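You operate a simulated robot arm through the tools that you are given. There is no shell and no other tool. Be economical: measure what you need, move in short steps, check, and stop when the job is done.

Carry out the task below with a simulated robot arm. There is one attempt and no reset: what you move stays moved.

JOB
Fill the green tumbler with cold water to its 100 ml mark.
Fine: tap by the end wall; within 17 ml; a teaspoon spilt at most; stand it back where it was; tap off; leave the other tumbler empty. Set down upright: what you pick out.
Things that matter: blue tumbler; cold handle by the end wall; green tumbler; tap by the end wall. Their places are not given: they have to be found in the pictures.

The check looks at the end state, three seconds after you hand in, the way a careful person would. Anything else that was tipped, shoved, dropped, spilled or broken makes it a failure.

ROBOT AND FRAMES
A 6-joint arm with a three-finger gripper, fixed in place. Base frame: the origin is at the foot of the arm, x ahead of it, y to its left, z up. Lengths are in cm, angles in rad, forces in N, time in s.
Its first joint turns from -2.897 to 2.897 rad. Payload 4.89 kg.
Tool frame: the origin (TCP) lies between the finger pads and is the grasp point; the fingertips stand 3 cm ahead of it; z points along the fingers, y is the line along which they close. Largest opening 16.4 cm; the body of the gripper starts 12.5 cm behind the TCP.
Orientation is that of the tool frame in the base frame, as a unit quaternion [w, x, y, z]. With the fingers straight down and closing along the base's y, the tool's x points along the base's -x, its y along +y and its z along -z.

CONTROLS
- The arm moves only by the tool jog_arm. Its argument "plan" is a list of rows, each an object (a shift or turn left out is 0, a gripper value left out holds the last) with "xyz": the shift along the base's x, y, z in cm, a list of three; "rotation": the turn, a rotation vector about the base's x, y, z in rad, a list of three; "gripper": the opening, from 0 (shut) to 1 (fully open). In form: [{"xyz": [dx, dy, dz], "rotation": [rx, ry, rz], "gripper": gripper}, ...]. A call has 1 to 10 rows; each row is the pose to reach, as a shift and turn from the pose commanded when the call began. Each row takes 0.2 s and may step no farther than 5 cm and 0.15 rad from the row before; otherwise, or with a gripper value out of range, the whole call is refused. Where a pose cannot be reached the arm comes as near as it can. A force on the tool above 90 N (or 10 N above the force at the start of the call, whichever is more), or a blocked arm, ends the call early, and 0.2 s more pass. The fingers move at their own pace (about 10.8 cm/s each) and stop on an object; they squeeze with about 29 N. The grip force told is the motor's: it shows also when the fingers shut on nothing. Time passes only in rows, and 0.2 s behind the last, so rows that repeat a pose let the fingers close. It gives the time, the measured TCP pose, the force on the tool (base axes), the opening and the grip force at its end, in the units of the frame above (readings bear some noise), with the torque about the TCP (base axes, N m) and any sound that the robot's microphone picked up.
- Cameras (640 x 400 px; columns grow to the right, rows downward): "scene" is fixed at [40.36, -50.75, 147.82]; the picture's right is [0.81, -0.58, 0.00], its down [-0.35, -0.49, -0.80] and it looks along [0.47, 0.65, -0.60] (base axes); focal length 315 px, centre (320, 200). "wrist" rides on the gripper at [7.6, -0.2, -15.2] in the tool frame; the picture's right is [0.02, 1.00, 0.00], its down [-0.88, 0.02, -0.47] and it looks along [-0.47, 0.01, 0.88] (tool axes); focal length 247 px, centre (320, 200).
- capture(camera): a new picture of that camera. It takes no simulated time.
- raise_lower(by): slides the trunk up (or, below 0, down) by that many cm; the arm rides with it, the base frame stays. It gives what a move gives, with no picture.
- probe_pixels(camera, pixels): for up to 12 pixels [column, row] of the newest picture of that camera ("zoom" is the newest enlarged one), the place [x, y, z] in the base frame of the surface seen there, good to about 0.2 cm, but the place of the scene camera against the robot may be out by one fixed shift of up to 1.2 cm in any direction. It takes no simulated time.
- close_up(camera, box): a new picture of the part [left, top, right, bottom] of that camera's present view, enlarged. It takes no simulated time.
- job_done(): hands the job in; it is judged then, once.

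Work in short steps. Measure before you move; look again where a grasp or a placing could have gone wrong, and mend it. You have 80 turns and 54 pictures in all, those below and enlarged ones among them. Open the gripper and draw the arm clear of the work before you hand the job in, unless the task says otherwise; then end with one line.

The tools are called after ">>>" by a JSON object that holds its "op" and its "data". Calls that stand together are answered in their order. jog_arm: Moves the arm, as the interface text tells. Its arguments: {"type":"object","properties":{"plan":{"type":"array","items":{"type":"object","properties":{"xyz":{"type":"array","items":{"type":"number"}},"rotation":{"type":"array","items":{"type":"number"}},"gripper":{"type":"number"}}}}},"required":["plan"]} The other tools are called the same way: raise_lower (by) slides the trunk up or down; capture (camera) takes a picture; probe_pixels (camera, pixels) gives the place of the surface under pixels of a picture; close_up (camera, box) takes an enlarged picture of a part of a camera's view; job_done () hands the job in.

At the start:

```text
clock: 0.0
position: [52.12, 1.51, 125.11]
tool_rot: [0.0, 0.0, 1.0, 0.0]
ft_force: [-0.8, 0.1, -0.3]
moment: [0.01, -0.02, 0.01]
finger_gap: 16.41
gripper_force: 0.1
trunk travel left (down, up): [-17.5, 21.5]
```

scene: 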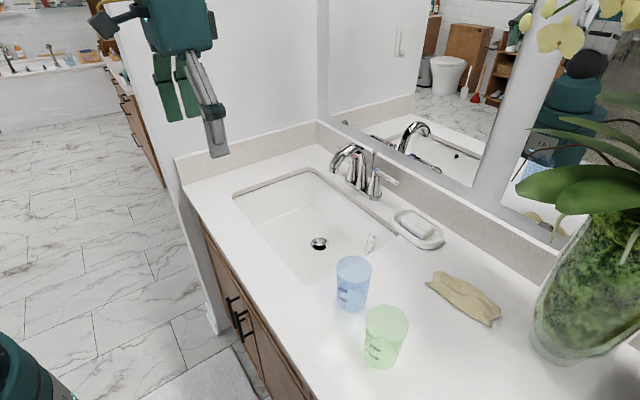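
wrist: 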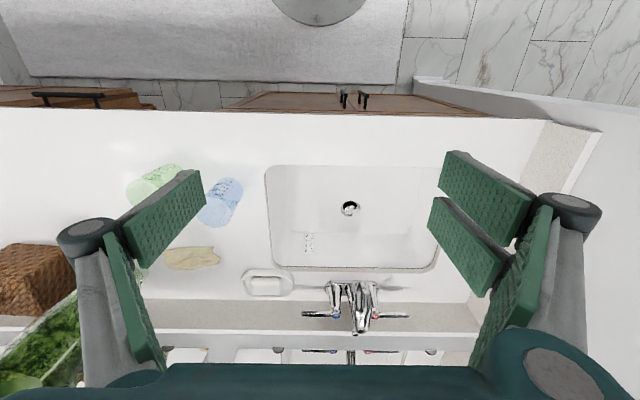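

The scene shows the green tumbler near (385,337), the blue one near (353,283) and the tap near (360,170). I'll take enlarged views of each.

>>> {"op": "close_up", "data": {"camera": "scene", "box": [300, 120, 460, 220]}}

>>> {"op": "close_up", "data": {"camera": "scene", "box": [300, 240, 460, 390]}}

>>> {"op": "probe_pixels", "data": {"camera": "scene", "pixels": [[385, 325], [385, 352], [353, 262], [353, 290], [385, 377], [345, 330], [318, 245], [355, 178], [390, 180], [340, 158], [295, 165], [420, 230]]}}

>>> {"op": "close_up", "data": {"camera": "wrist", "box": [280, 260, 440, 360]}}

```text
4.00 times, centred on (380, 170) of scene
```

zoom: 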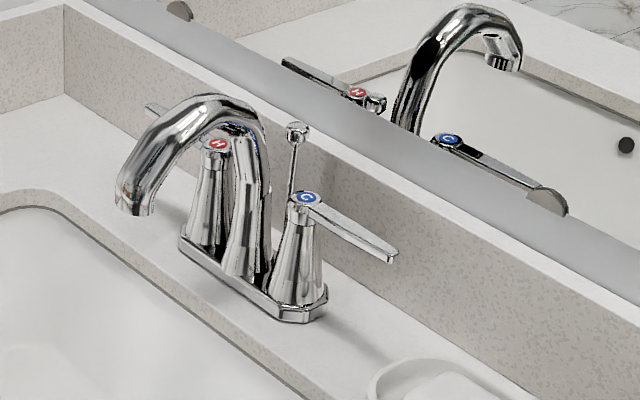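

```text
2.67 times, centred on (380, 315) of scene
```

zoom: 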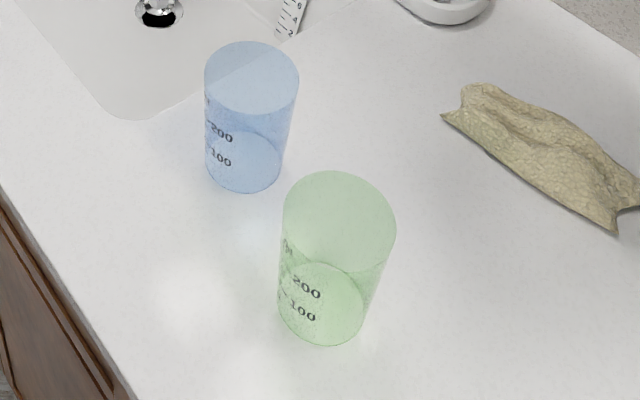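

```text
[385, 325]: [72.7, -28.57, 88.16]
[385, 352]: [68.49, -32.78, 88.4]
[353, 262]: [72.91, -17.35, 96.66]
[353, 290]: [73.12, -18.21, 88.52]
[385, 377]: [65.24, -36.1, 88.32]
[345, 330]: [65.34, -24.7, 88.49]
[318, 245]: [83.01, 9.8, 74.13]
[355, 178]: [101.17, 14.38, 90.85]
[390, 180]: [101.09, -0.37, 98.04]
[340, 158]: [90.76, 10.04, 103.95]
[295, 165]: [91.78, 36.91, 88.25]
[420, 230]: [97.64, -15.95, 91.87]
```

```text
4.00 times, centred on (360, 310) of wrist
```

zoom: 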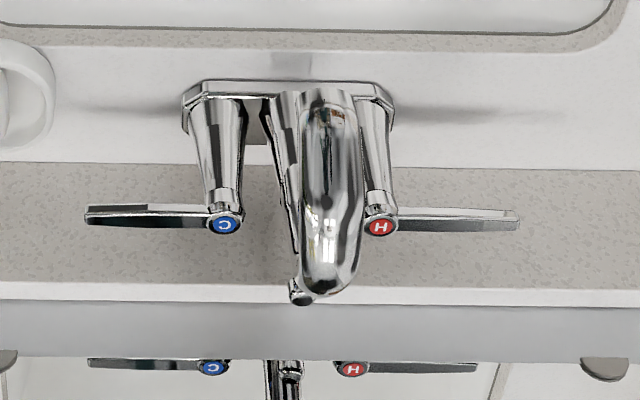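

Both handles point outward along y; the cold one (blue C) lies on the -y side. I'll probe the tap with the wrist zoom and the tumblers with scene pixels.

>>> {"op": "probe_pixels", "data": {"camera": "zoom", "pixels": [[224, 225], [380, 226], [92, 215], [150, 212], [150, 222], [325, 108], [318, 130], [325, 290], [325, 200], [287, 100], [305, 292], [325, 97]]}}

>>> {"op": "probe_pixels", "data": {"camera": "wrist", "pixels": [[220, 200], [235, 180], [215, 222], [160, 172], [130, 190], [140, 205], [180, 167], [205, 215], [243, 185], [350, 207], [265, 220], [150, 190]]}}

>>> {"op": "probe_pixels", "data": {"camera": "scene", "pixels": [[371, 317], [398, 325], [370, 340], [395, 350], [385, 308], [368, 320], [405, 325], [385, 330], [353, 256], [340, 265], [371, 268], [345, 280]]}}

```text
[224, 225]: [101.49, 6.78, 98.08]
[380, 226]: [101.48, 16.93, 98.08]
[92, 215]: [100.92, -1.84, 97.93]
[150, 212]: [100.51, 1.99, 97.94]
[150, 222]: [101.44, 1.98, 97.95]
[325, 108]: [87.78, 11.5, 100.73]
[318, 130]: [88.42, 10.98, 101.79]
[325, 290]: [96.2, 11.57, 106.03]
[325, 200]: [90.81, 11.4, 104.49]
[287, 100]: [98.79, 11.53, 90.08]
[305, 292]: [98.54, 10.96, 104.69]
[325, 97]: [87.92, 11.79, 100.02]
```

```text
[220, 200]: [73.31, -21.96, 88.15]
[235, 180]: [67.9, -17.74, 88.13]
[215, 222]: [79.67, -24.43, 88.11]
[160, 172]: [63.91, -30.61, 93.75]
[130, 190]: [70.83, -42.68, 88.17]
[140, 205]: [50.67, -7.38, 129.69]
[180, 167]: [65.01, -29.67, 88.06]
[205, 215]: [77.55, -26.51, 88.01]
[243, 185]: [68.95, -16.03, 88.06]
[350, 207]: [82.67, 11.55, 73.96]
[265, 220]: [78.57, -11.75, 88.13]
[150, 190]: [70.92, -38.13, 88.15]
```

```text
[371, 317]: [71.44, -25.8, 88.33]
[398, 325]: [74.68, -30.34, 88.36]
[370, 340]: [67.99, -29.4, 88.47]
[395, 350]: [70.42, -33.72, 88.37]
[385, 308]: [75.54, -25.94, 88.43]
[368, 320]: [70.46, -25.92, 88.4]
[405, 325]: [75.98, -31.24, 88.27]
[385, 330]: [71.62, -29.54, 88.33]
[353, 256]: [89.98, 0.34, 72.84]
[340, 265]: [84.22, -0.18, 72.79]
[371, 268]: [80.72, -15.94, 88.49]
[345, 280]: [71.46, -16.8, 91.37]
```

Tap: C pivot about (101.5,6.8,98.1), lever tip (100.9,-1.8,97.9), spout mouth about (87.8,11.5,100), in wrist-camera coordinates. I'll measure the space around the lever and the basin and counter edges.

>>> {"op": "probe_pixels", "data": {"camera": "zoom", "pixels": [[92, 207], [92, 224], [150, 205], [150, 229], [60, 158], [60, 180], [60, 285], [60, 305], [60, 330], [85, 215], [214, 110], [60, 45]]}}

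>>> {"op": "probe_pixels", "data": {"camera": "wrist", "pixels": [[350, 168], [350, 262], [350, 272], [268, 215], [350, 112], [200, 112], [310, 240], [268, 270], [268, 285], [400, 230], [350, 235], [350, 190]]}}

```text
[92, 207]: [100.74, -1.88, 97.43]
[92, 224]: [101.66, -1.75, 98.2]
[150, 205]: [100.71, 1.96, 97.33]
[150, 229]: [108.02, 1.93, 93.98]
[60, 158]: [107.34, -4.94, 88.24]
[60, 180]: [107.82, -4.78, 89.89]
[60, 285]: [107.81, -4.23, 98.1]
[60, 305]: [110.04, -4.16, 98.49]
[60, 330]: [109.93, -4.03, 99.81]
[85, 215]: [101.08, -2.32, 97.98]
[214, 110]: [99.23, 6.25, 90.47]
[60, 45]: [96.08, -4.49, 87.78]
```

```text
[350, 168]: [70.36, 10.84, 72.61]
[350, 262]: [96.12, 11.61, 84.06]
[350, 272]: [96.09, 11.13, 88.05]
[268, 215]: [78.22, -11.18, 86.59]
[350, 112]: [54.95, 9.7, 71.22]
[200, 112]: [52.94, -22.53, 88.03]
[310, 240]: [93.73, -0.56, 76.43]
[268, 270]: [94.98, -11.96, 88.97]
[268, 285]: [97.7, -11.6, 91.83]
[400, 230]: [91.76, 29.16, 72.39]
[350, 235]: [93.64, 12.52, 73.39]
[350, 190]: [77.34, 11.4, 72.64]
```

There is 6 cm between the lever's back face (x≈101.6) and the backsplash (x≈107.8). I'll close the fingers, tilt slightly forward and travel high toward the space above and behind the lever.

>>> {"op": "jog_arm", "data": {"plan": [{"xyz": [4.7, -0.1, -0.8], "rotation": [0, -0.035, 0], "gripper": 0}, {"xyz": [9.4, -0.2, -1.6], "rotation": [0, -0.07, 0]}, {"xyz": [14.1, -0.3, -2.4], "rotation": [0, -0.105, 0]}, {"xyz": [18.8, -0.4, -3.2], "rotation": [0, -0.14, 0]}, {"xyz": [23.5, -0.5, -4], "rotation": [0, -0.175, 0]}, {"xyz": [28.2, -0.6, -4.8], "rotation": [0, -0.21, 0]}, {"xyz": [32.9, -0.8, -5.6], "rotation": [0, -0.245, 0]}, {"xyz": [37.6, -1, -6.4], "rotation": [0, -0.28, 0]}, {"xyz": [42.3, -1.2, -7.2], "rotation": [0, -0.315, 0]}, {"xyz": [47, -1.4, -8], "rotation": [0, -0.35, 0]}]}}

```text
clock: 2.2
position: [98.97, 0.32, 117.04]
tool_rot: [0.175, 0.0, 0.985, -0.001]
ft_force: [-0.8, 0.0, 1.1]
moment: [-0.04, -0.15, 0.02]
finger_gap: 0.0
gripper_force: 28.9
trunk travel left (down, up): [-17.5, 21.5]
```

Reached (99,0.3,117) without trouble. I'll move over the gap behind the lever and descend to about z 101, then check with a picture.

>>> {"op": "jog_arm", "data": {"plan": [{"xyz": [4.9, -0.3, 0]}, {"xyz": [5, -0.3, -4]}, {"xyz": [5, -0.3, -8]}, {"xyz": [5, -0.3, -12]}, {"xyz": [5, -0.3, -14.5]}]}}

>>> {"op": "close_up", "data": {"camera": "scene", "box": [300, 90, 460, 190]}}

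>>> {"op": "capture", "data": {"camera": "wrist"}}

```text
clock: 3.4
position: [104.16, -0.33, 102.51]
tool_rot: [0.175, 0.0, 0.985, 0.0]
ft_force: [-0.4, -0.4, 0.1]
moment: [0.02, -0.06, 0.01]
finger_gap: 0.0
gripper_force: 28.7
trunk travel left (down, up): [-17.5, 21.5]
```

```text
4.00 times, centred on (380, 140) of scene
```

zoom: 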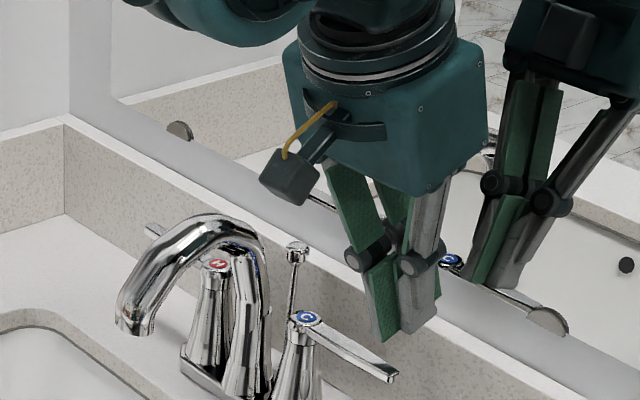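

```text
47 pictures are left
```

wrist: 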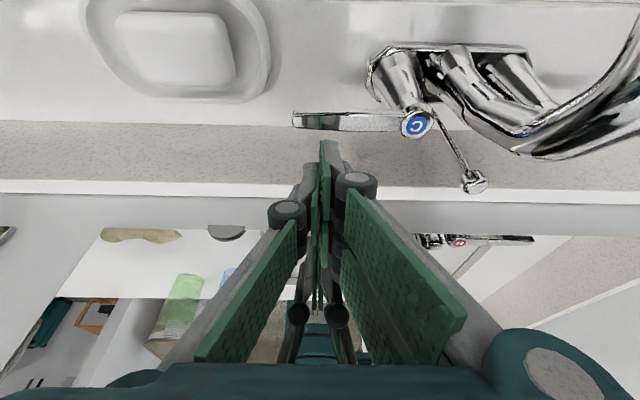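

The finger tips (zoom 405,335) stand behind the lever. I'll go down 3.7 cm to put them behind it.

>>> {"op": "jog_arm", "data": {"plan": [{"xyz": [0, 0.2, -2]}, {"xyz": [0, 0.3, -3.7]}]}}

>>> {"op": "close_up", "data": {"camera": "wrist", "box": [240, 60, 480, 210]}}

```text
clock: 4.0
position: [104.16, 0.25, 98.79]
tool_rot: [0.173, 0.0, 0.985, 0.0]
ft_force: [-2.5, 0.1, -2.9]
moment: [-0.01, 0.33, -0.01]
finger_gap: 0.01
gripper_force: 29.0
trunk travel left (down, up): [-17.5, 21.5]
```

```text
2.67 times, centred on (360, 135) of wrist
```

zoom: 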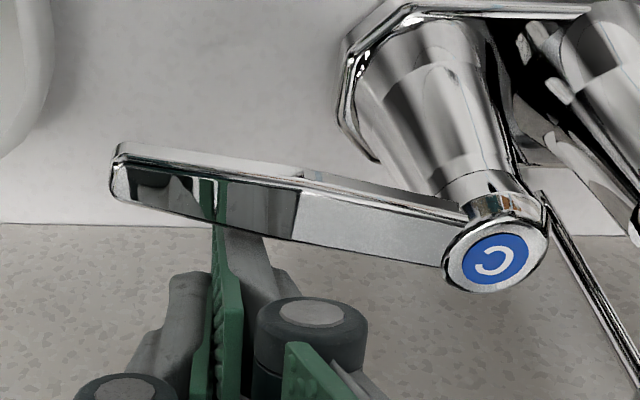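

The lever has already been nudged toward -x and turns freely that way. I'll pull about 1.5 cm more and look for flow.

>>> {"op": "jog_arm", "data": {"plan": [{"xyz": [-0.8, 0, 0]}, {"xyz": [-1.5, 0, 0]}]}}

>>> {"op": "close_up", "data": {"camera": "scene", "box": [240, 120, 440, 260]}}

>>> {"op": "capture", "data": {"camera": "wrist"}}

```text
clock: 4.6
position: [102.65, 0.15, 98.86]
tool_rot: [0.173, 0.0, 0.985, 0.0]
ft_force: [0.9, -0.6, -0.7]
moment: [-0.05, -0.01, 0.01]
finger_gap: 0.0
gripper_force: 28.8
trunk travel left (down, up): [-17.5, 21.5]
```

```text
2.86 times, centred on (340, 190) of scene
```

zoom: 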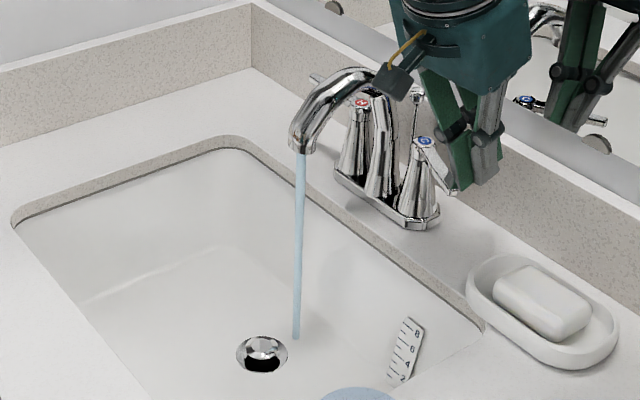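

```text
44 pictures are left
```

wrist: 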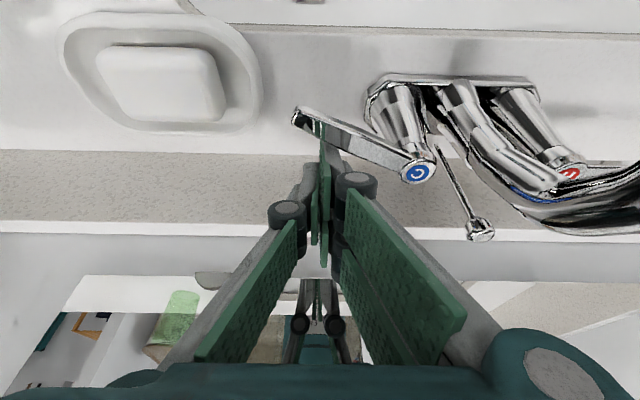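

Water now runs as a thin steady stream (zoom 300,160 to 296,338). I'll probe the stream, then back off behind the lever and lift clear.

>>> {"op": "probe_pixels", "data": {"camera": "zoom", "pixels": [[301, 165], [300, 200], [298, 260], [296, 320], [300, 150], [385, 390], [415, 325], [262, 350]]}}

>>> {"op": "jog_arm", "data": {"plan": [{"xyz": [0.8, 0, 0]}, {"xyz": [1, 0, 2]}, {"xyz": [1, 0, 6]}, {"xyz": [-1, 0, 10]}, {"xyz": [-5, -2, 12]}, {"xyz": [-9.5, -4, 12]}, {"xyz": [-14, -6, 12]}, {"xyz": [-18.5, -8, 12]}, {"xyz": [-23, -10, 12]}, {"xyz": [-27.5, -12, 12]}]}}

>>> {"op": "capture", "data": {"camera": "wrist"}}

```text
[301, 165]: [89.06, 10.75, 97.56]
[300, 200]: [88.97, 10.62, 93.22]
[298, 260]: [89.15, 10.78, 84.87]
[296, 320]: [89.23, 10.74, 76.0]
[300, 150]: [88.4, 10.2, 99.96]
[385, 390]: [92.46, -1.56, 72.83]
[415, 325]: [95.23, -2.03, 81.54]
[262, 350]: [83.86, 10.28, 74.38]
```

```text
clock: 6.8
position: [75.05, -11.75, 110.89]
tool_rot: [0.173, 0.0, 0.985, 0.0]
ft_force: [1.5, 0.6, -0.3]
moment: [-0.05, 0.24, -0.02]
finger_gap: 0.02
gripper_force: 29.0
trunk travel left (down, up): [-17.5, 21.5]
```

```text
43 pictures are left
```

wrist: 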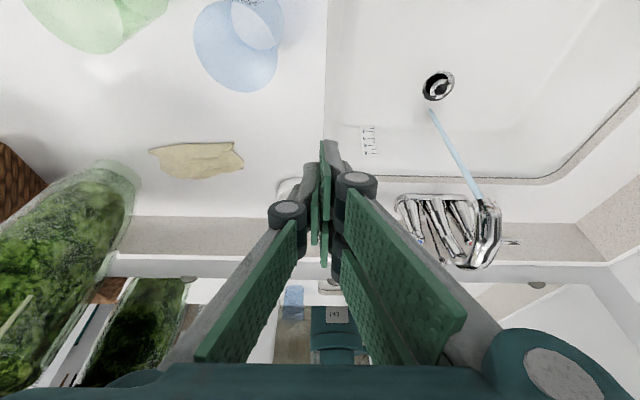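

The stream shows from (432,110) to (478,195), running to the drain. I'll probe it in this robot-accurate view, along with the tumblers.

>>> {"op": "probe_pixels", "data": {"camera": "wrist", "pixels": [[444, 133], [458, 158], [470, 180], [434, 113], [240, 88], [100, 50], [225, 40], [440, 85]]}}

>>> {"op": "jog_arm", "data": {"plan": [{"xyz": [-4, -2.8, 0], "rotation": [0, -0.07, 0], "gripper": 0.6}, {"xyz": [-8, -5.6, 0], "rotation": [0, -0.14, 0]}, {"xyz": [-12, -8.4, 0], "rotation": [0, -0.21, 0]}, {"xyz": [-16, -11.2, 0], "rotation": [0, -0.28, 0]}, {"xyz": [-20, -14, 0], "rotation": [0, -0.35, 0]}, {"xyz": [-22, -17, 0], "rotation": [0, -0.42, 0]}, {"xyz": [-23, -20, -1], "rotation": [0, -0.45, 0]}]}}

>>> {"op": "capture", "data": {"camera": "wrist"}}

```text
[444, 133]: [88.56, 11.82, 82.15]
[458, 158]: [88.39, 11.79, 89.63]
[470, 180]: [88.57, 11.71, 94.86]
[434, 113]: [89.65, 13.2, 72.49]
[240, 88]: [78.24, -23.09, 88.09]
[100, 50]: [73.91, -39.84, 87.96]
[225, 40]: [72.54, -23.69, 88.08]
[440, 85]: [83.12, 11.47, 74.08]
```

```text
clock: 8.4
position: [51.76, -31.94, 109.87]
tool_rot: [0.39, 0.0, 0.921, 0.0]
ft_force: [-0.3, 1.4, 0.5]
moment: [-0.14, -0.04, -0.19]
finger_gap: 9.85
gripper_force: 0.0
trunk travel left (down, up): [-17.5, 21.5]
```

```text
42 pictures are left
```

wrist: 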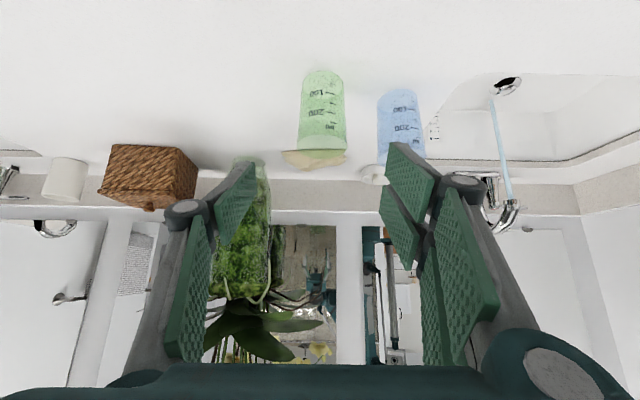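

Stream axis is at (88.5,11.8) in the robot frame, so the scene camera's shift is about (-0.6,+1.05,-0.3). Green is centred near column 322; I'll zoom for its outline.

>>> {"op": "close_up", "data": {"camera": "wrist", "box": [260, 50, 440, 180]}}

```text
3.08 times, centred on (350, 115) of wrist
```

zoom: 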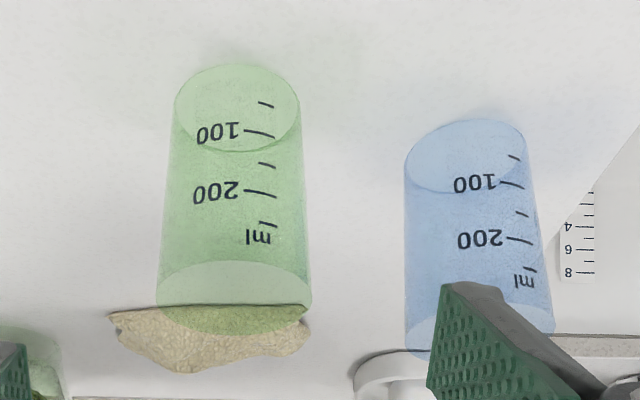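

Green base centre comes out near (66.8,-31.5), diameter about 6.2 cm. I'll advance along the tool axis to TCP (66.9,-31.5,94.5), fingers still open.

>>> {"op": "jog_arm", "data": {"plan": [{"xyz": [3.3, 0.4, -3.3]}, {"xyz": [6.6, 0.4, -6.6]}, {"xyz": [9.9, 0.4, -9.9]}, {"xyz": [12.5, 0.4, -12.6]}, {"xyz": [15.1, 0.4, -15.4]}]}}

>>> {"op": "capture", "data": {"camera": "wrist"}}

>>> {"op": "close_up", "data": {"camera": "scene", "box": [280, 200, 480, 390]}}

```text
clock: 9.6
position: [67.03, -31.46, 94.36]
tool_rot: [0.39, 0.0, 0.921, 0.0]
ft_force: [-1.6, -0.9, 0.5]
moment: [-0.08, -0.06, -0.07]
finger_gap: 9.83
gripper_force: 0.1
trunk travel left (down, up): [-17.5, 21.5]
```

```text
40 pictures are left
```

wrist: 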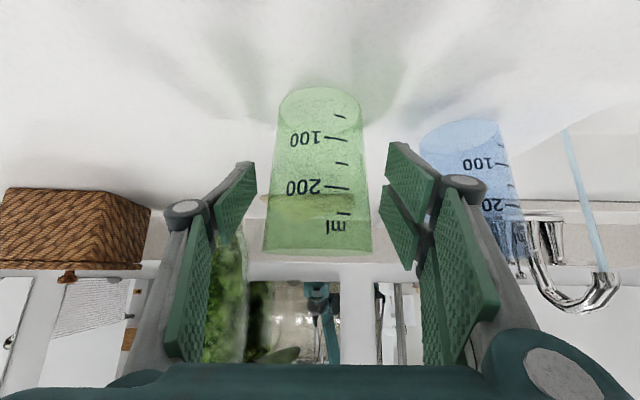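

```text
2.11 times, centred on (380, 295) of scene
```

zoom: 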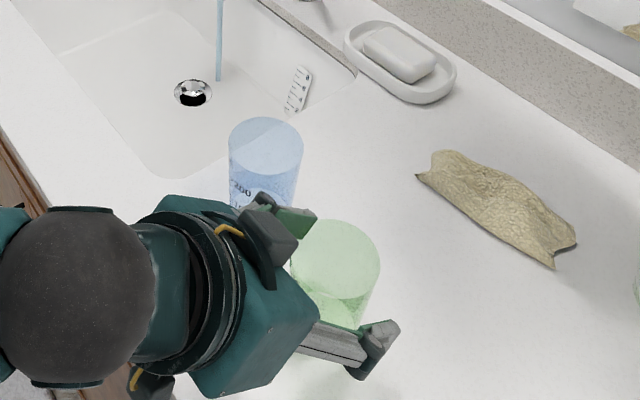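

The tumbler sits between the fingertips (245,170) and (390,150), well centred. I'll close the grip.

>>> {"op": "jog_arm", "data": {"plan": [{"gripper": 0.5}, {"gripper": 0.44}, {"gripper": 0.3}, {"gripper": 0.3}]}}

>>> {"op": "capture", "data": {"camera": "wrist"}}

```text
clock: 10.6
position: [66.91, -31.52, 94.39]
tool_rot: [0.389, 0.001, 0.921, -0.001]
ft_force: [0.1, 0.4, -0.2]
moment: [-0.02, -0.01, 0.02]
finger_gap: 6.41
gripper_force: 29.1
trunk travel left (down, up): [-17.5, 21.5]
```

```text
38 pictures are left
```

wrist: 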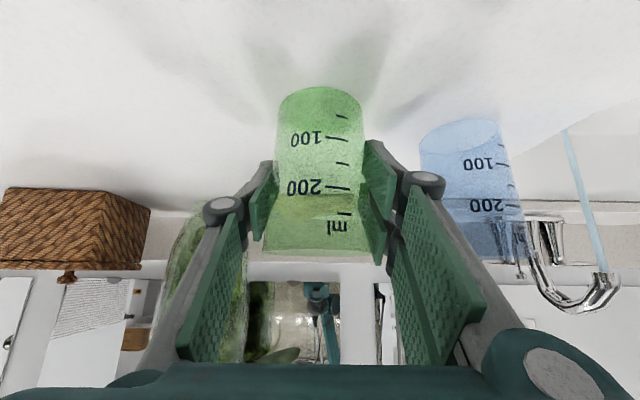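

Gripped at 6.41 cm opening. I'll lift 14 cm to clear the blue tumbler, then cross toward the basin.

>>> {"op": "jog_arm", "data": {"plan": [{"xyz": [0, 0, 2]}, {"xyz": [0, 0, 6]}, {"xyz": [0, 0, 10]}, {"xyz": [0, 0, 14]}, {"xyz": [0, 4, 14]}, {"xyz": [0, 8.5, 14]}, {"xyz": [1, 13, 14]}, {"xyz": [2, 17.5, 14]}, {"xyz": [3, 22, 14]}, {"xyz": [4, 26.5, 14]}]}}

>>> {"op": "jog_arm", "data": {"plan": [{"xyz": [0.5, 4.5, 0]}, {"xyz": [1, 9, 0]}, {"xyz": [1, 13, 0]}, {"xyz": [1, 16.8, 0]}, {"xyz": [1, 16.8, -4]}, {"xyz": [1, 16.8, -8]}, {"xyz": [1, 16.8, -12]}, {"xyz": [1, 16.8, -15.9]}, {"xyz": [1, 16.8, -15.9]}]}}

>>> {"op": "capture", "data": {"camera": "wrist"}}

>>> {"op": "capture", "data": {"camera": "scene"}}

```text
clock: 12.8
position: [71.19, -5.26, 108.31]
tool_rot: [0.39, 0.0, 0.921, 0.0]
ft_force: [-0.2, -1.5, -0.5]
moment: [0.11, -0.02, 0.08]
finger_gap: 4.95
gripper_force: 0.1
trunk travel left (down, up): [-17.5, 21.5]
```

```text
clock: 14.8
position: [72.36, 11.81, 92.29]
tool_rot: [0.39, -0.001, 0.921, 0.001]
ft_force: [0.8, -1.2, -0.6]
moment: [-0.04, 0.03, 0.0]
finger_gap: 4.9
gripper_force: 0.0
trunk travel left (down, up): [-17.5, 21.5]
```

```text
37 pictures are left
```

wrist: 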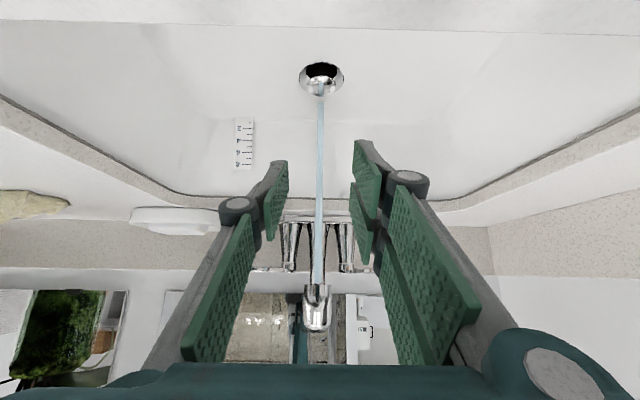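

```text
36 pictures are left
```

scene: 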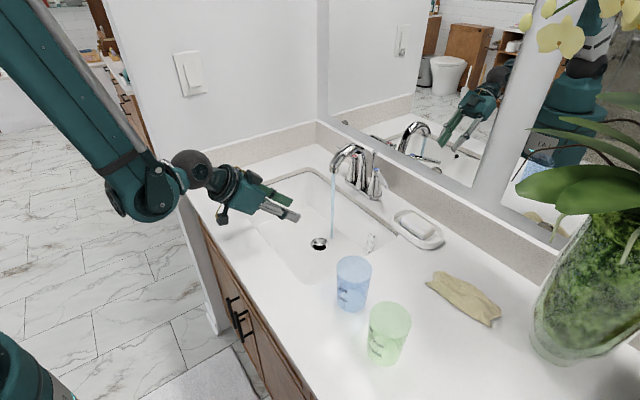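

The gripper came away empty (opening 4.9 cm): the green tumbler stayed on the counter upright, near scene (389,335), shifted slightly. I'll look closely at it.

>>> {"op": "close_up", "data": {"camera": "scene", "box": [300, 240, 460, 390]}}

>>> {"op": "jog_arm", "data": {"plan": [{"xyz": [-2, 0, 4], "gripper": 0.6}, {"xyz": [-4, 0, 8]}, {"xyz": [-6, -4, 10]}, {"xyz": [-8, -8, 12]}, {"xyz": [-10, -12, 14]}, {"xyz": [-12, -16, 16]}, {"xyz": [-14, -20, 18]}, {"xyz": [-16, -24, 18]}, {"xyz": [-18, -28, 18]}, {"xyz": [-20, -32, 18]}]}}

>>> {"op": "jog_arm", "data": {"plan": [{"xyz": [0, -4, 0]}, {"xyz": [0, -8, 0]}, {"xyz": [0, -11.3, 0]}, {"xyz": [0, -11.3, 0]}]}}

>>> {"op": "close_up", "data": {"camera": "wrist", "box": [260, 50, 440, 180]}}

```text
2.67 times, centred on (380, 315) of scene
```

zoom: 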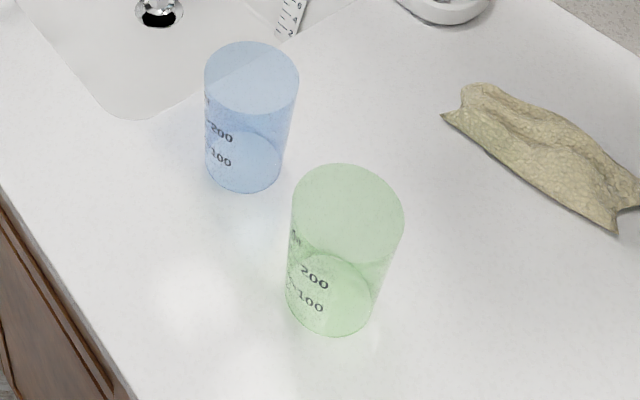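

```text
clock: 17.0
position: [52.19, -19.82, 110.55]
tool_rot: [0.389, 0.001, 0.921, 0.0]
ft_force: [0.1, 0.6, -0.2]
moment: [-0.06, 0.0, -0.03]
finger_gap: 9.86
gripper_force: 0.3
trunk travel left (down, up): [-17.5, 21.5]
```

```text
clock: 18.0
position: [52.24, -31.37, 110.74]
tool_rot: [0.389, 0.0, 0.921, 0.0]
ft_force: [0.9, -0.1, -1.1]
moment: [0.02, 0.05, 0.06]
finger_gap: 9.85
gripper_force: 0.0
trunk travel left (down, up): [-17.5, 21.5]
```

```text
3.08 times, centred on (350, 115) of wrist
```

zoom: 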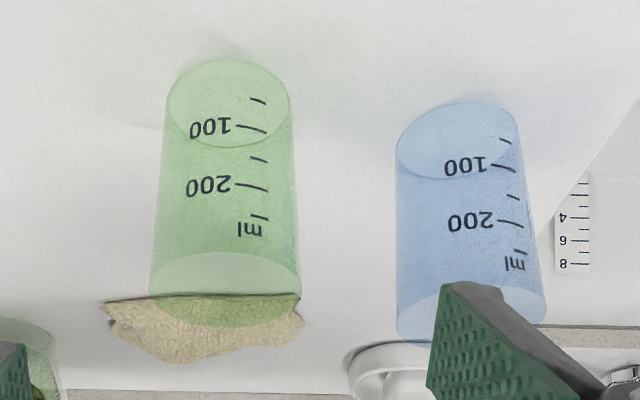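

Green moved 1 cm in +x, to about (68.0,-31.4): the steep pads pinched it behind its widest line and pushed it out forward. I'll flatten the tool to about 1.15 rad, go to a pre-grasp pose and look again.

>>> {"op": "jog_arm", "data": {"plan": [{"xyz": [1.5, 0, -3.5], "rotation": [0, -0.12, 0], "gripper": 0.55}, {"xyz": [3, 0, -7], "rotation": [0, -0.24, 0]}, {"xyz": [4.5, 0, -10], "rotation": [0, -0.35, 0]}, {"xyz": [5.2, 0, -11.5], "rotation": [0, -0.35, 0]}]}}

>>> {"op": "capture", "data": {"camera": "wrist"}}

```text
clock: 19.0
position: [58.23, -32.64, 102.87]
tool_rot: [0.543, 0.0, 0.84, 0.001]
ft_force: [1.9, -1.9, 0.1]
moment: [0.1, -0.04, 0.33]
finger_gap: 9.0
gripper_force: 0.0
out of reach, approached as far as the arm can: row 3, 4
trunk travel left (down, up): [-17.5, 21.5]
```

```text
33 pictures are left
```

wrist: 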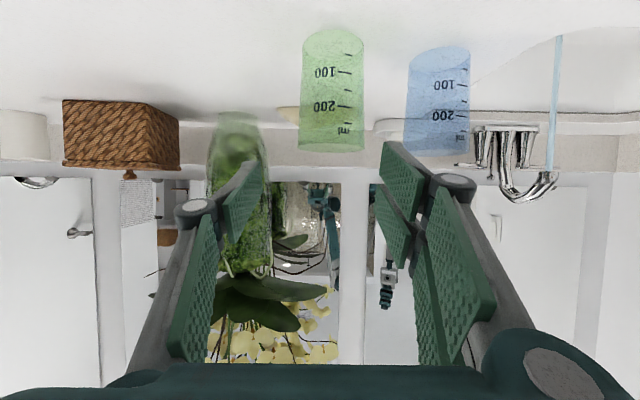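

The arm fell short of the flattened pose at the present shoulder height. I'll raise the tool 10 cm and lower the trunk 10 cm to give it room.

>>> {"op": "jog_arm", "data": {"plan": [{"xyz": [-1, 0, 5]}, {"xyz": [-1, 0, 10]}, {"xyz": [-1, 0, 12]}, {"xyz": [-1, 0, 12]}]}}

>>> {"op": "raise_lower", "data": {"by": -10}}

```text
refused: row 1 steps farther than a row can; nothing moved
```

```text
clock: 20.3
position: [58.15, -32.5, 92.97]
tool_rot: [0.543, -0.001, 0.84, 0.001]
ft_force: [0.6, -0.1, -1.1]
moment: [0.02, 0.01, -0.02]
finger_gap: 9.0
gripper_force: 0.0
trunk travel left (down, up): [-7.5, 31.5]
```

The lift was refused but the trunk still went down; the TCP is at (58.2,-32.5,93.0) with no contact force. I'll make small corrections from here: up 3 cm and y to -31.4.

>>> {"op": "jog_arm", "data": {"plan": [{"xyz": [0, 0, 0.5]}, {"xyz": [0, 0, 3]}, {"xyz": [0, 0, 3]}]}}

>>> {"op": "capture", "data": {"camera": "wrist"}}

>>> {"op": "capture", "data": {"camera": "scene"}}

```text
clock: 21.1
position: [58.21, -32.57, 95.98]
tool_rot: [0.543, 0.0, 0.84, 0.0]
ft_force: [1.3, 0.1, -1.3]
moment: [0.04, 0.03, 0.04]
finger_gap: 9.01
gripper_force: 0.0
trunk travel left (down, up): [-7.5, 31.5]
```

```text
32 pictures are left
```

wrist: 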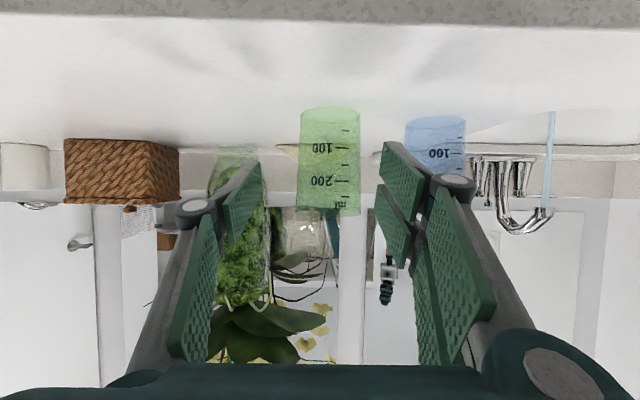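

```text
31 pictures are left
```

scene: 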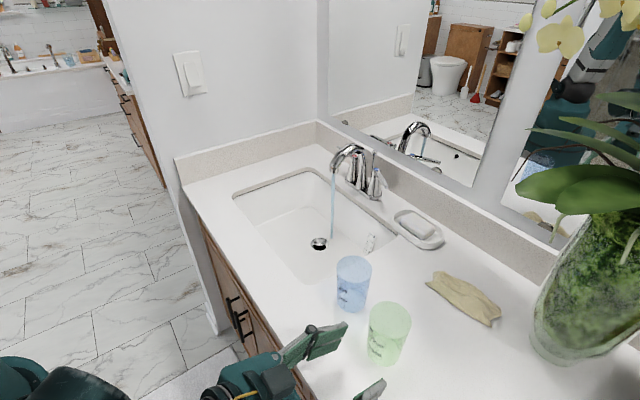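

The view is clear: green at column 331, finger midline at 320, so I shift +1.2 cm in y, then advance 10.4 cm so the pads span its axis.

>>> {"op": "jog_arm", "data": {"plan": [{"xyz": [0, 1.2, 0]}, {"xyz": [3, 1.2, -0.6]}, {"xyz": [6, 1.2, -1.2]}, {"xyz": [8.5, 1.2, -1.6]}, {"xyz": [10.4, 1.2, -2]}, {"xyz": [10.4, 1.2, -2]}]}}

>>> {"op": "capture", "data": {"camera": "wrist"}}

>>> {"op": "close_up", "data": {"camera": "scene", "box": [300, 240, 460, 390]}}

```text
clock: 22.5
position: [68.67, -31.47, 94.02]
tool_rot: [0.543, -0.001, 0.84, 0.0]
ft_force: [0.1, -0.6, 0.1]
moment: [-0.01, 0.02, 0.03]
finger_gap: 9.02
gripper_force: 0.1
trunk travel left (down, up): [-7.5, 31.5]
```

```text
30 pictures are left
```

wrist: 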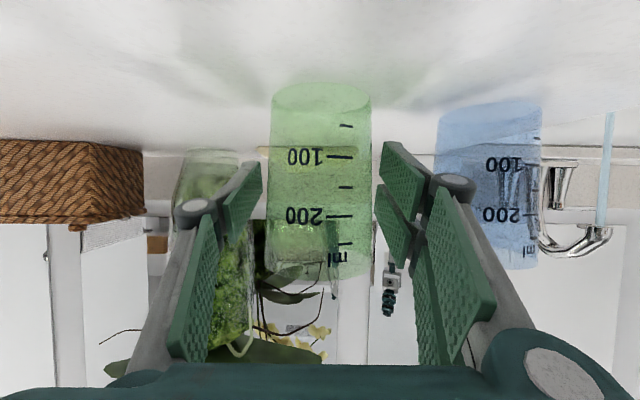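

```text
2.67 times, centred on (380, 315) of scene
```

zoom: 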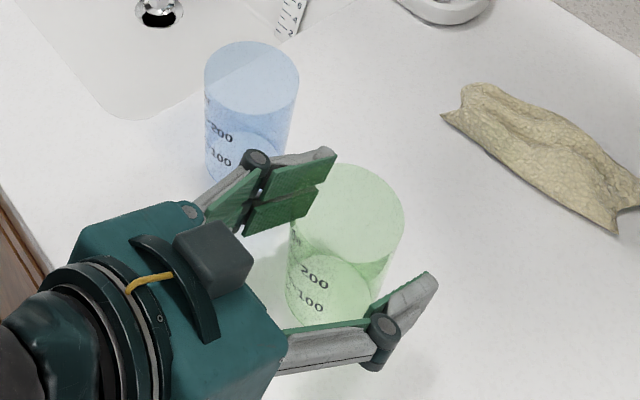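

The finger pads now straddle the tumbler's middle (zoom tips at (432,275) and (330,150), rim centre (348,214)). I'll close fully and lift only 1 cm to test.

>>> {"op": "jog_arm", "data": {"plan": [{"gripper": 0.48}, {"gripper": 0.42}, {"gripper": 0}, {"gripper": 0}, {"gripper": 0}]}}

>>> {"op": "jog_arm", "data": {"plan": [{"xyz": [0, 0, 0.5]}, {"xyz": [0, 0, 1.5]}, {"xyz": [0, 0, 1.5]}]}}

>>> {"op": "capture", "data": {"camera": "wrist"}}

```text
clock: 23.7
position: [68.83, -31.38, 94.06]
tool_rot: [0.543, -0.001, 0.84, 0.001]
ft_force: [-1.0, 1.6, 0.8]
moment: [0.11, 0.01, 0.0]
finger_gap: 6.29
gripper_force: 29.4
trunk travel left (down, up): [-7.5, 31.5]
```

```text
clock: 24.5
position: [68.79, -31.48, 95.58]
tool_rot: [0.543, -0.001, 0.84, 0.001]
ft_force: [0.2, -0.5, -0.7]
moment: [-0.04, -0.01, -0.01]
finger_gap: 6.28
gripper_force: 29.0
trunk travel left (down, up): [-7.5, 31.5]
```

```text
28 pictures are left
```

wrist: 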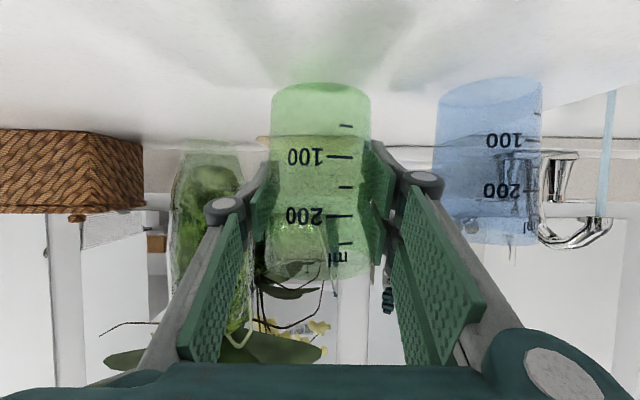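

The tumbler now rides with the gripper (unchanged at rows 83-275 while the background shifted). I'll lift 12 cm to clear the blue one and cross to above the basin.

>>> {"op": "jog_arm", "data": {"plan": [{"xyz": [0, 0, 3]}, {"xyz": [0, 0, 6]}, {"xyz": [0, 0, 9]}, {"xyz": [0, 0, 12]}, {"xyz": [0, 3, 12.5]}, {"xyz": [0, 7, 12.5]}, {"xyz": [0, 11, 12.5]}, {"xyz": [0, 15, 12.5]}, {"xyz": [0, 19, 12.5]}, {"xyz": [0, 23, 12.5]}]}}

>>> {"op": "jog_arm", "data": {"plan": [{"xyz": [1, 4, 0]}, {"xyz": [2, 8, 0]}, {"xyz": [3, 12, 0]}, {"xyz": [4, 16, 0]}, {"xyz": [4.2, 20.3, 0]}, {"xyz": [4.2, 20.3, 0]}]}}

>>> {"op": "capture", "data": {"camera": "scene"}}

```text
clock: 26.7
position: [68.37, -8.59, 107.87]
tool_rot: [0.542, 0.001, 0.841, 0.0]
ft_force: [0.2, -1.5, -0.6]
moment: [0.07, 0.02, 0.15]
finger_gap: 6.32
gripper_force: 29.2
trunk travel left (down, up): [-7.5, 31.5]
```

```text
clock: 28.1
position: [72.94, 11.96, 108.11]
tool_rot: [0.542, 0.0, 0.84, 0.0]
ft_force: [-0.6, 0.8, -1.5]
moment: [0.06, 0.02, 0.08]
finger_gap: 6.32
gripper_force: 28.7
trunk travel left (down, up): [-7.5, 31.5]
```

```text
27 pictures are left
```

scene: 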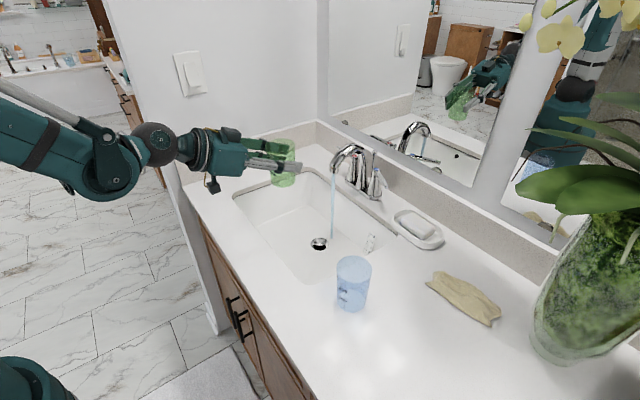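

The tumbler is held upright above the basin front. I'll lower it to TCP z≈93.2 and advance to just short of the stream.

>>> {"op": "jog_arm", "data": {"plan": [{"xyz": [0, 0, -4]}, {"xyz": [0, -0.1, -8]}, {"xyz": [0, -0.1, -12]}, {"xyz": [0, -0.1, -14.8]}, {"xyz": [3, -0.1, -14.8]}, {"xyz": [6, -0.1, -14.8]}, {"xyz": [9, -0.1, -14.8]}, {"xyz": [9, -0.1, -14.8]}]}}

>>> {"op": "capture", "data": {"camera": "wrist"}}

>>> {"op": "close_up", "data": {"camera": "scene", "box": [240, 120, 440, 260]}}

```text
clock: 29.9
position: [81.85, 11.71, 93.24]
tool_rot: [0.542, 0.001, 0.841, 0.0]
ft_force: [-1.0, -0.2, -1.1]
moment: [-0.02, 0.06, -0.02]
finger_gap: 6.31
gripper_force: 28.6
trunk travel left (down, up): [-7.5, 31.5]
```

```text
26 pictures are left
```

wrist: 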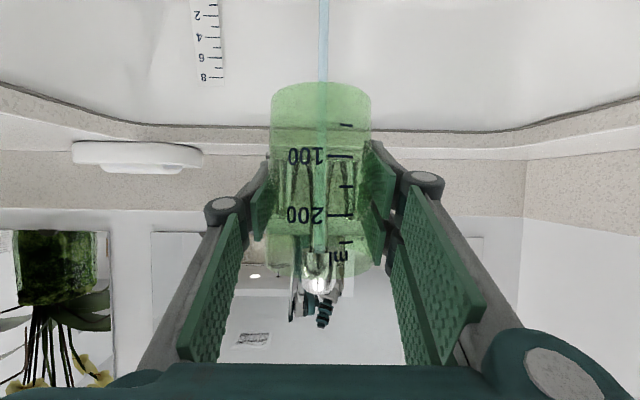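

```text
2.86 times, centred on (340, 190) of scene
```

zoom: 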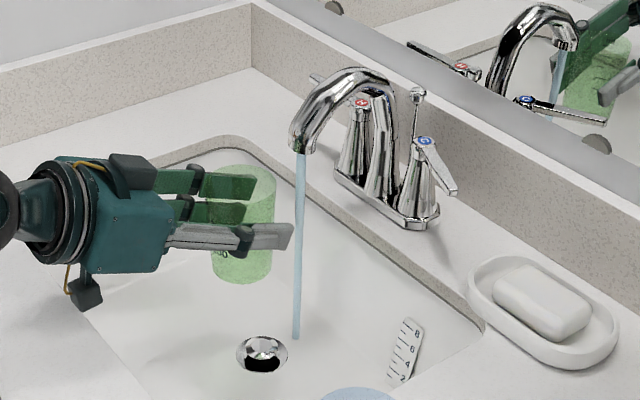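

The stream lines up with the tumbler (column 322). Time only passes in rows, so I'll enter the stream, wait briefly and check the level.

>>> {"op": "jog_arm", "data": {"plan": [{"xyz": [3, 0.05, 0]}, {"xyz": [7.4, 0.05, 0]}, {"xyz": [7.4, 0.05, 0]}]}}

>>> {"op": "capture", "data": {"camera": "wrist"}}

>>> {"op": "close_up", "data": {"camera": "scene", "box": [280, 120, 400, 220]}}

```text
clock: 30.7
position: [89.22, 11.77, 93.0]
tool_rot: [0.542, 0.0, 0.84, 0.0]
ft_force: [-0.5, 0.3, -0.4]
moment: [0.03, 0.02, -0.03]
finger_gap: 6.3
gripper_force: 28.8
trunk travel left (down, up): [-7.5, 31.5]
```

```text
24 pictures are left
```

wrist: 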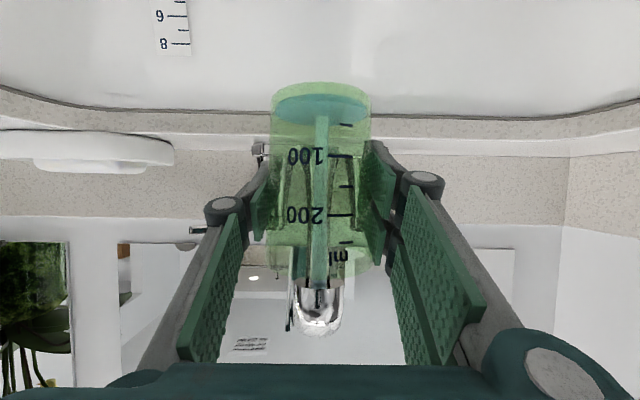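

```text
4.00 times, centred on (340, 170) of scene
```

zoom: 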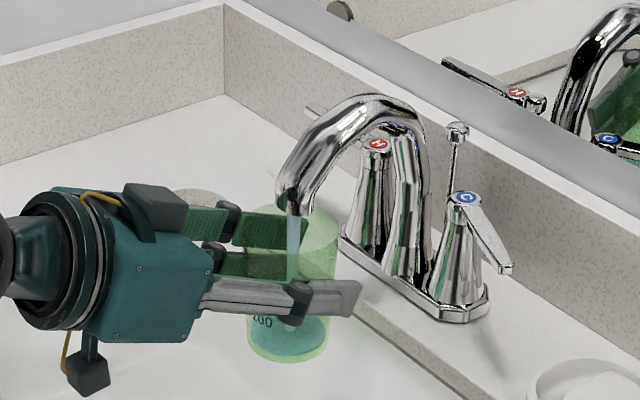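

Some water is in. I'll zoom to see the waterline against the scale.

>>> {"op": "close_up", "data": {"camera": "wrist", "box": [256, 70, 384, 150]}}

```text
5.00 times, centred on (320, 110) of wrist
```

zoom: 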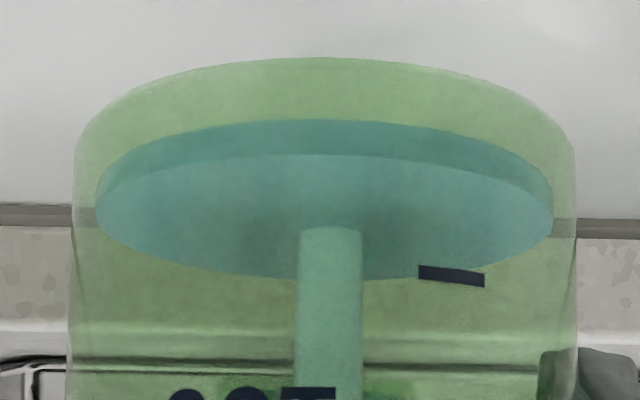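

Water stands about 35 px deep against roughly 142 px for 50 ml, so about 12 ml after ~0.5 s. I'll hold 8 rows (1.8 s) and measure again.

>>> {"op": "jog_arm", "data": {"plan": [{}, {}, {}, {}, {}, {}, {}, {}]}}

>>> {"op": "close_up", "data": {"camera": "wrist", "box": [240, 75, 400, 175]}}

```text
clock: 32.5
position: [89.3, 11.9, 93.08]
tool_rot: [0.542, -0.001, 0.841, 0.001]
ft_force: [0.3, 0.7, -1.7]
moment: [0.0, 0.02, -0.01]
finger_gap: 6.33
gripper_force: 29.2
trunk travel left (down, up): [-7.5, 31.5]
```

```text
4.00 times, centred on (320, 125) of wrist
```

zoom: 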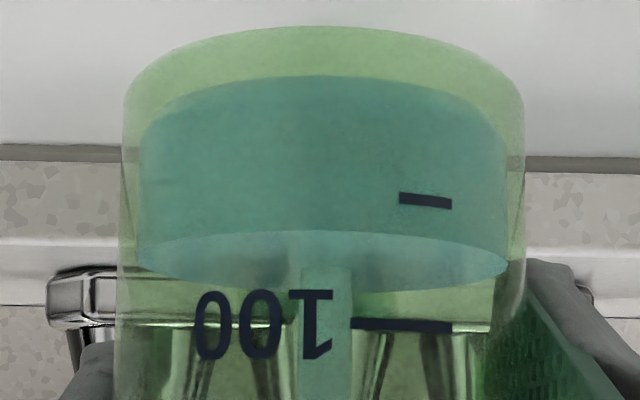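

Waterline reads about 65 ml (surface at y≈237 between the 50 tick at 200 and the 100 tick at 325), so flow is about 29 ml/s. I'll hold another 0.8 s and recheck.

>>> {"op": "jog_arm", "data": {"plan": [{}, {}, {}]}}

>>> {"op": "close_up", "data": {"camera": "wrist", "box": [240, 75, 400, 175]}}

```text
clock: 33.3
position: [89.29, 11.83, 92.94]
tool_rot: [0.542, 0.0, 0.84, 0.0]
ft_force: [-0.1, -1.6, -1.5]
moment: [0.01, 0.0, 0.02]
finger_gap: 6.33
gripper_force: 28.7
trunk travel left (down, up): [-7.5, 31.5]
```

```text
4.00 times, centred on (320, 125) of wrist
```

zoom: 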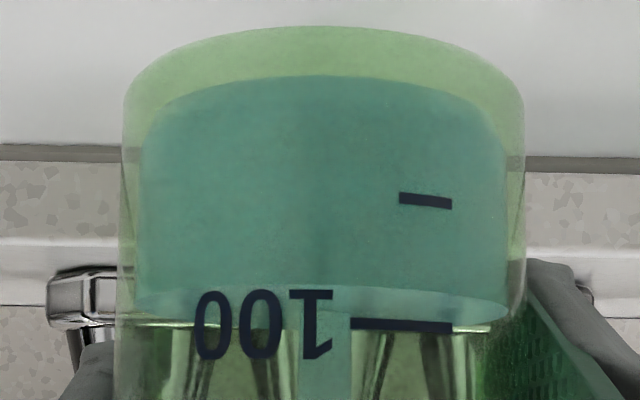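

Now about 86 ml at ~26 ml/s. I'll hold two more rows and withdraw in the same call, which should end near 100 ml.

>>> {"op": "jog_arm", "data": {"plan": [{}, {}, {"xyz": [-4, 0, 0]}, {"xyz": [-8, 0, 0]}, {"xyz": [-11, 0, 0]}, {"xyz": [-12, 0, 0]}, {"xyz": [-12, 0, 0]}]}}

>>> {"op": "close_up", "data": {"camera": "wrist", "box": [240, 75, 400, 175]}}

>>> {"op": "capture", "data": {"camera": "scene"}}

```text
clock: 34.9
position: [77.16, 11.73, 93.17]
tool_rot: [0.542, -0.001, 0.84, 0.001]
ft_force: [0.1, 1.0, -1.0]
moment: [0.02, -0.01, -0.03]
finger_gap: 6.33
gripper_force: 29.0
trunk travel left (down, up): [-7.5, 31.5]
```

```text
4.00 times, centred on (320, 125) of wrist
```

zoom: 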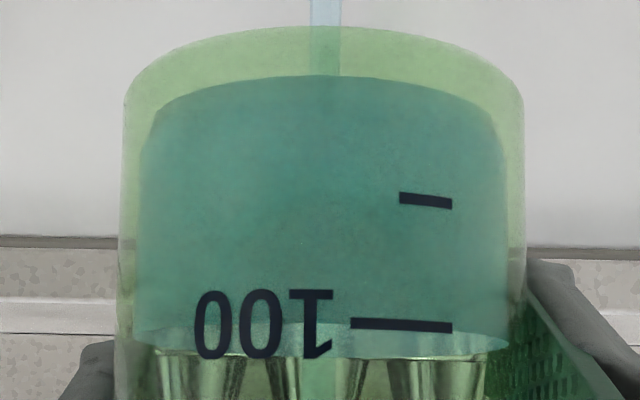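

```text
18 pictures are left
```

scene: 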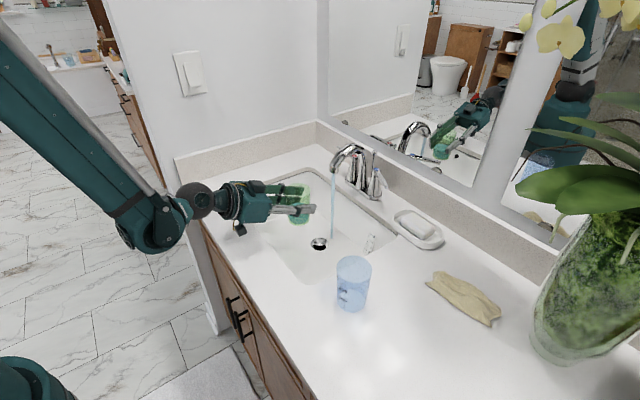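

Waterline sits right on the 100 tick (y≈326). I'll raise it gently 15 cm before carrying it back, in small smooth steps.

>>> {"op": "jog_arm", "data": {"plan": [{"xyz": [0, 0, 1]}, {"xyz": [-0.5, 0, 3]}, {"xyz": [-1.5, 0, 5.5]}, {"xyz": [-2.5, 0, 8]}, {"xyz": [-3.5, -0.5, 10.5]}, {"xyz": [-4.5, -1.5, 12.5]}, {"xyz": [-5.5, -3, 14]}, {"xyz": [-6.5, -5, 15]}, {"xyz": [-7.5, -7.5, 15.2]}, {"xyz": [-8.3, -10, 15.2]}]}}

>>> {"op": "jog_arm", "data": {"plan": [{"xyz": [-0.3, -2.5, 0]}, {"xyz": [-0.6, -5, 0]}, {"xyz": [-0.8, -8, 0]}, {"xyz": [-1, -11, 0]}, {"xyz": [-1, -14, 0]}, {"xyz": [-1, -17, 0]}, {"xyz": [-1, -20, 0]}, {"xyz": [-1, -22.5, 0]}, {"xyz": [-1, -24.5, 0]}, {"xyz": [-1, -26, 0]}]}}

>>> {"op": "capture", "data": {"camera": "wrist"}}

```text
clock: 37.1
position: [69.02, 1.98, 108.42]
tool_rot: [0.542, 0.0, 0.84, 0.0]
ft_force: [-0.1, 0.2, -1.7]
moment: [-0.02, -0.03, -0.09]
finger_gap: 6.35
gripper_force: 28.9
trunk travel left (down, up): [-7.5, 31.5]
```

```text
clock: 39.3
position: [67.88, -23.87, 108.29]
tool_rot: [0.542, -0.001, 0.84, 0.001]
ft_force: [-0.3, -0.1, -1.1]
moment: [-0.03, 0.0, -0.05]
finger_gap: 6.35
gripper_force: 29.2
trunk travel left (down, up): [-7.5, 31.5]
```

```text
17 pictures are left
```

wrist: 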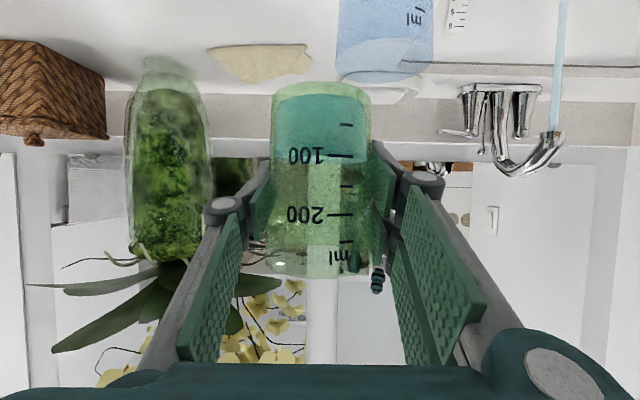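

Still 100 ml, no spill seen, blue now to the right. I'll go the last 7.6 cm in y and lower to 1 cm above the counter.

>>> {"op": "jog_arm", "data": {"plan": [{"xyz": [0, -1.5, 0]}, {"xyz": [0, -4, 0]}, {"xyz": [-0.1, -6.3, -0.5]}, {"xyz": [-0.2, -7.6, -2]}, {"xyz": [-0.2, -7.6, -4.5]}, {"xyz": [-0.2, -7.6, -7]}, {"xyz": [-0.2, -7.6, -9.5]}, {"xyz": [-0.2, -7.6, -11.5]}, {"xyz": [-0.2, -7.6, -12.8]}, {"xyz": [-0.2, -7.6, -13.2]}]}}

>>> {"op": "capture", "data": {"camera": "wrist"}}

>>> {"op": "close_up", "data": {"camera": "scene", "box": [300, 240, 460, 390]}}

```text
clock: 41.5
position: [67.73, -31.65, 95.18]
tool_rot: [0.542, -0.001, 0.84, 0.001]
ft_force: [-0.2, 0.9, -1.8]
moment: [0.03, 0.02, -0.04]
finger_gap: 6.35
gripper_force: 28.9
trunk travel left (down, up): [-7.5, 31.5]
```

```text
16 pictures are left
```

wrist: 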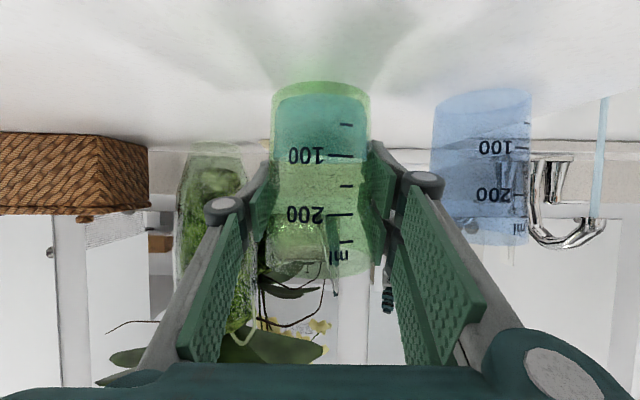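

```text
2.67 times, centred on (380, 315) of scene
```

zoom: 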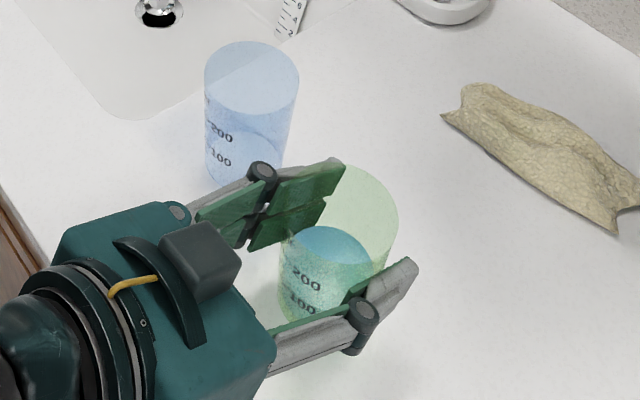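

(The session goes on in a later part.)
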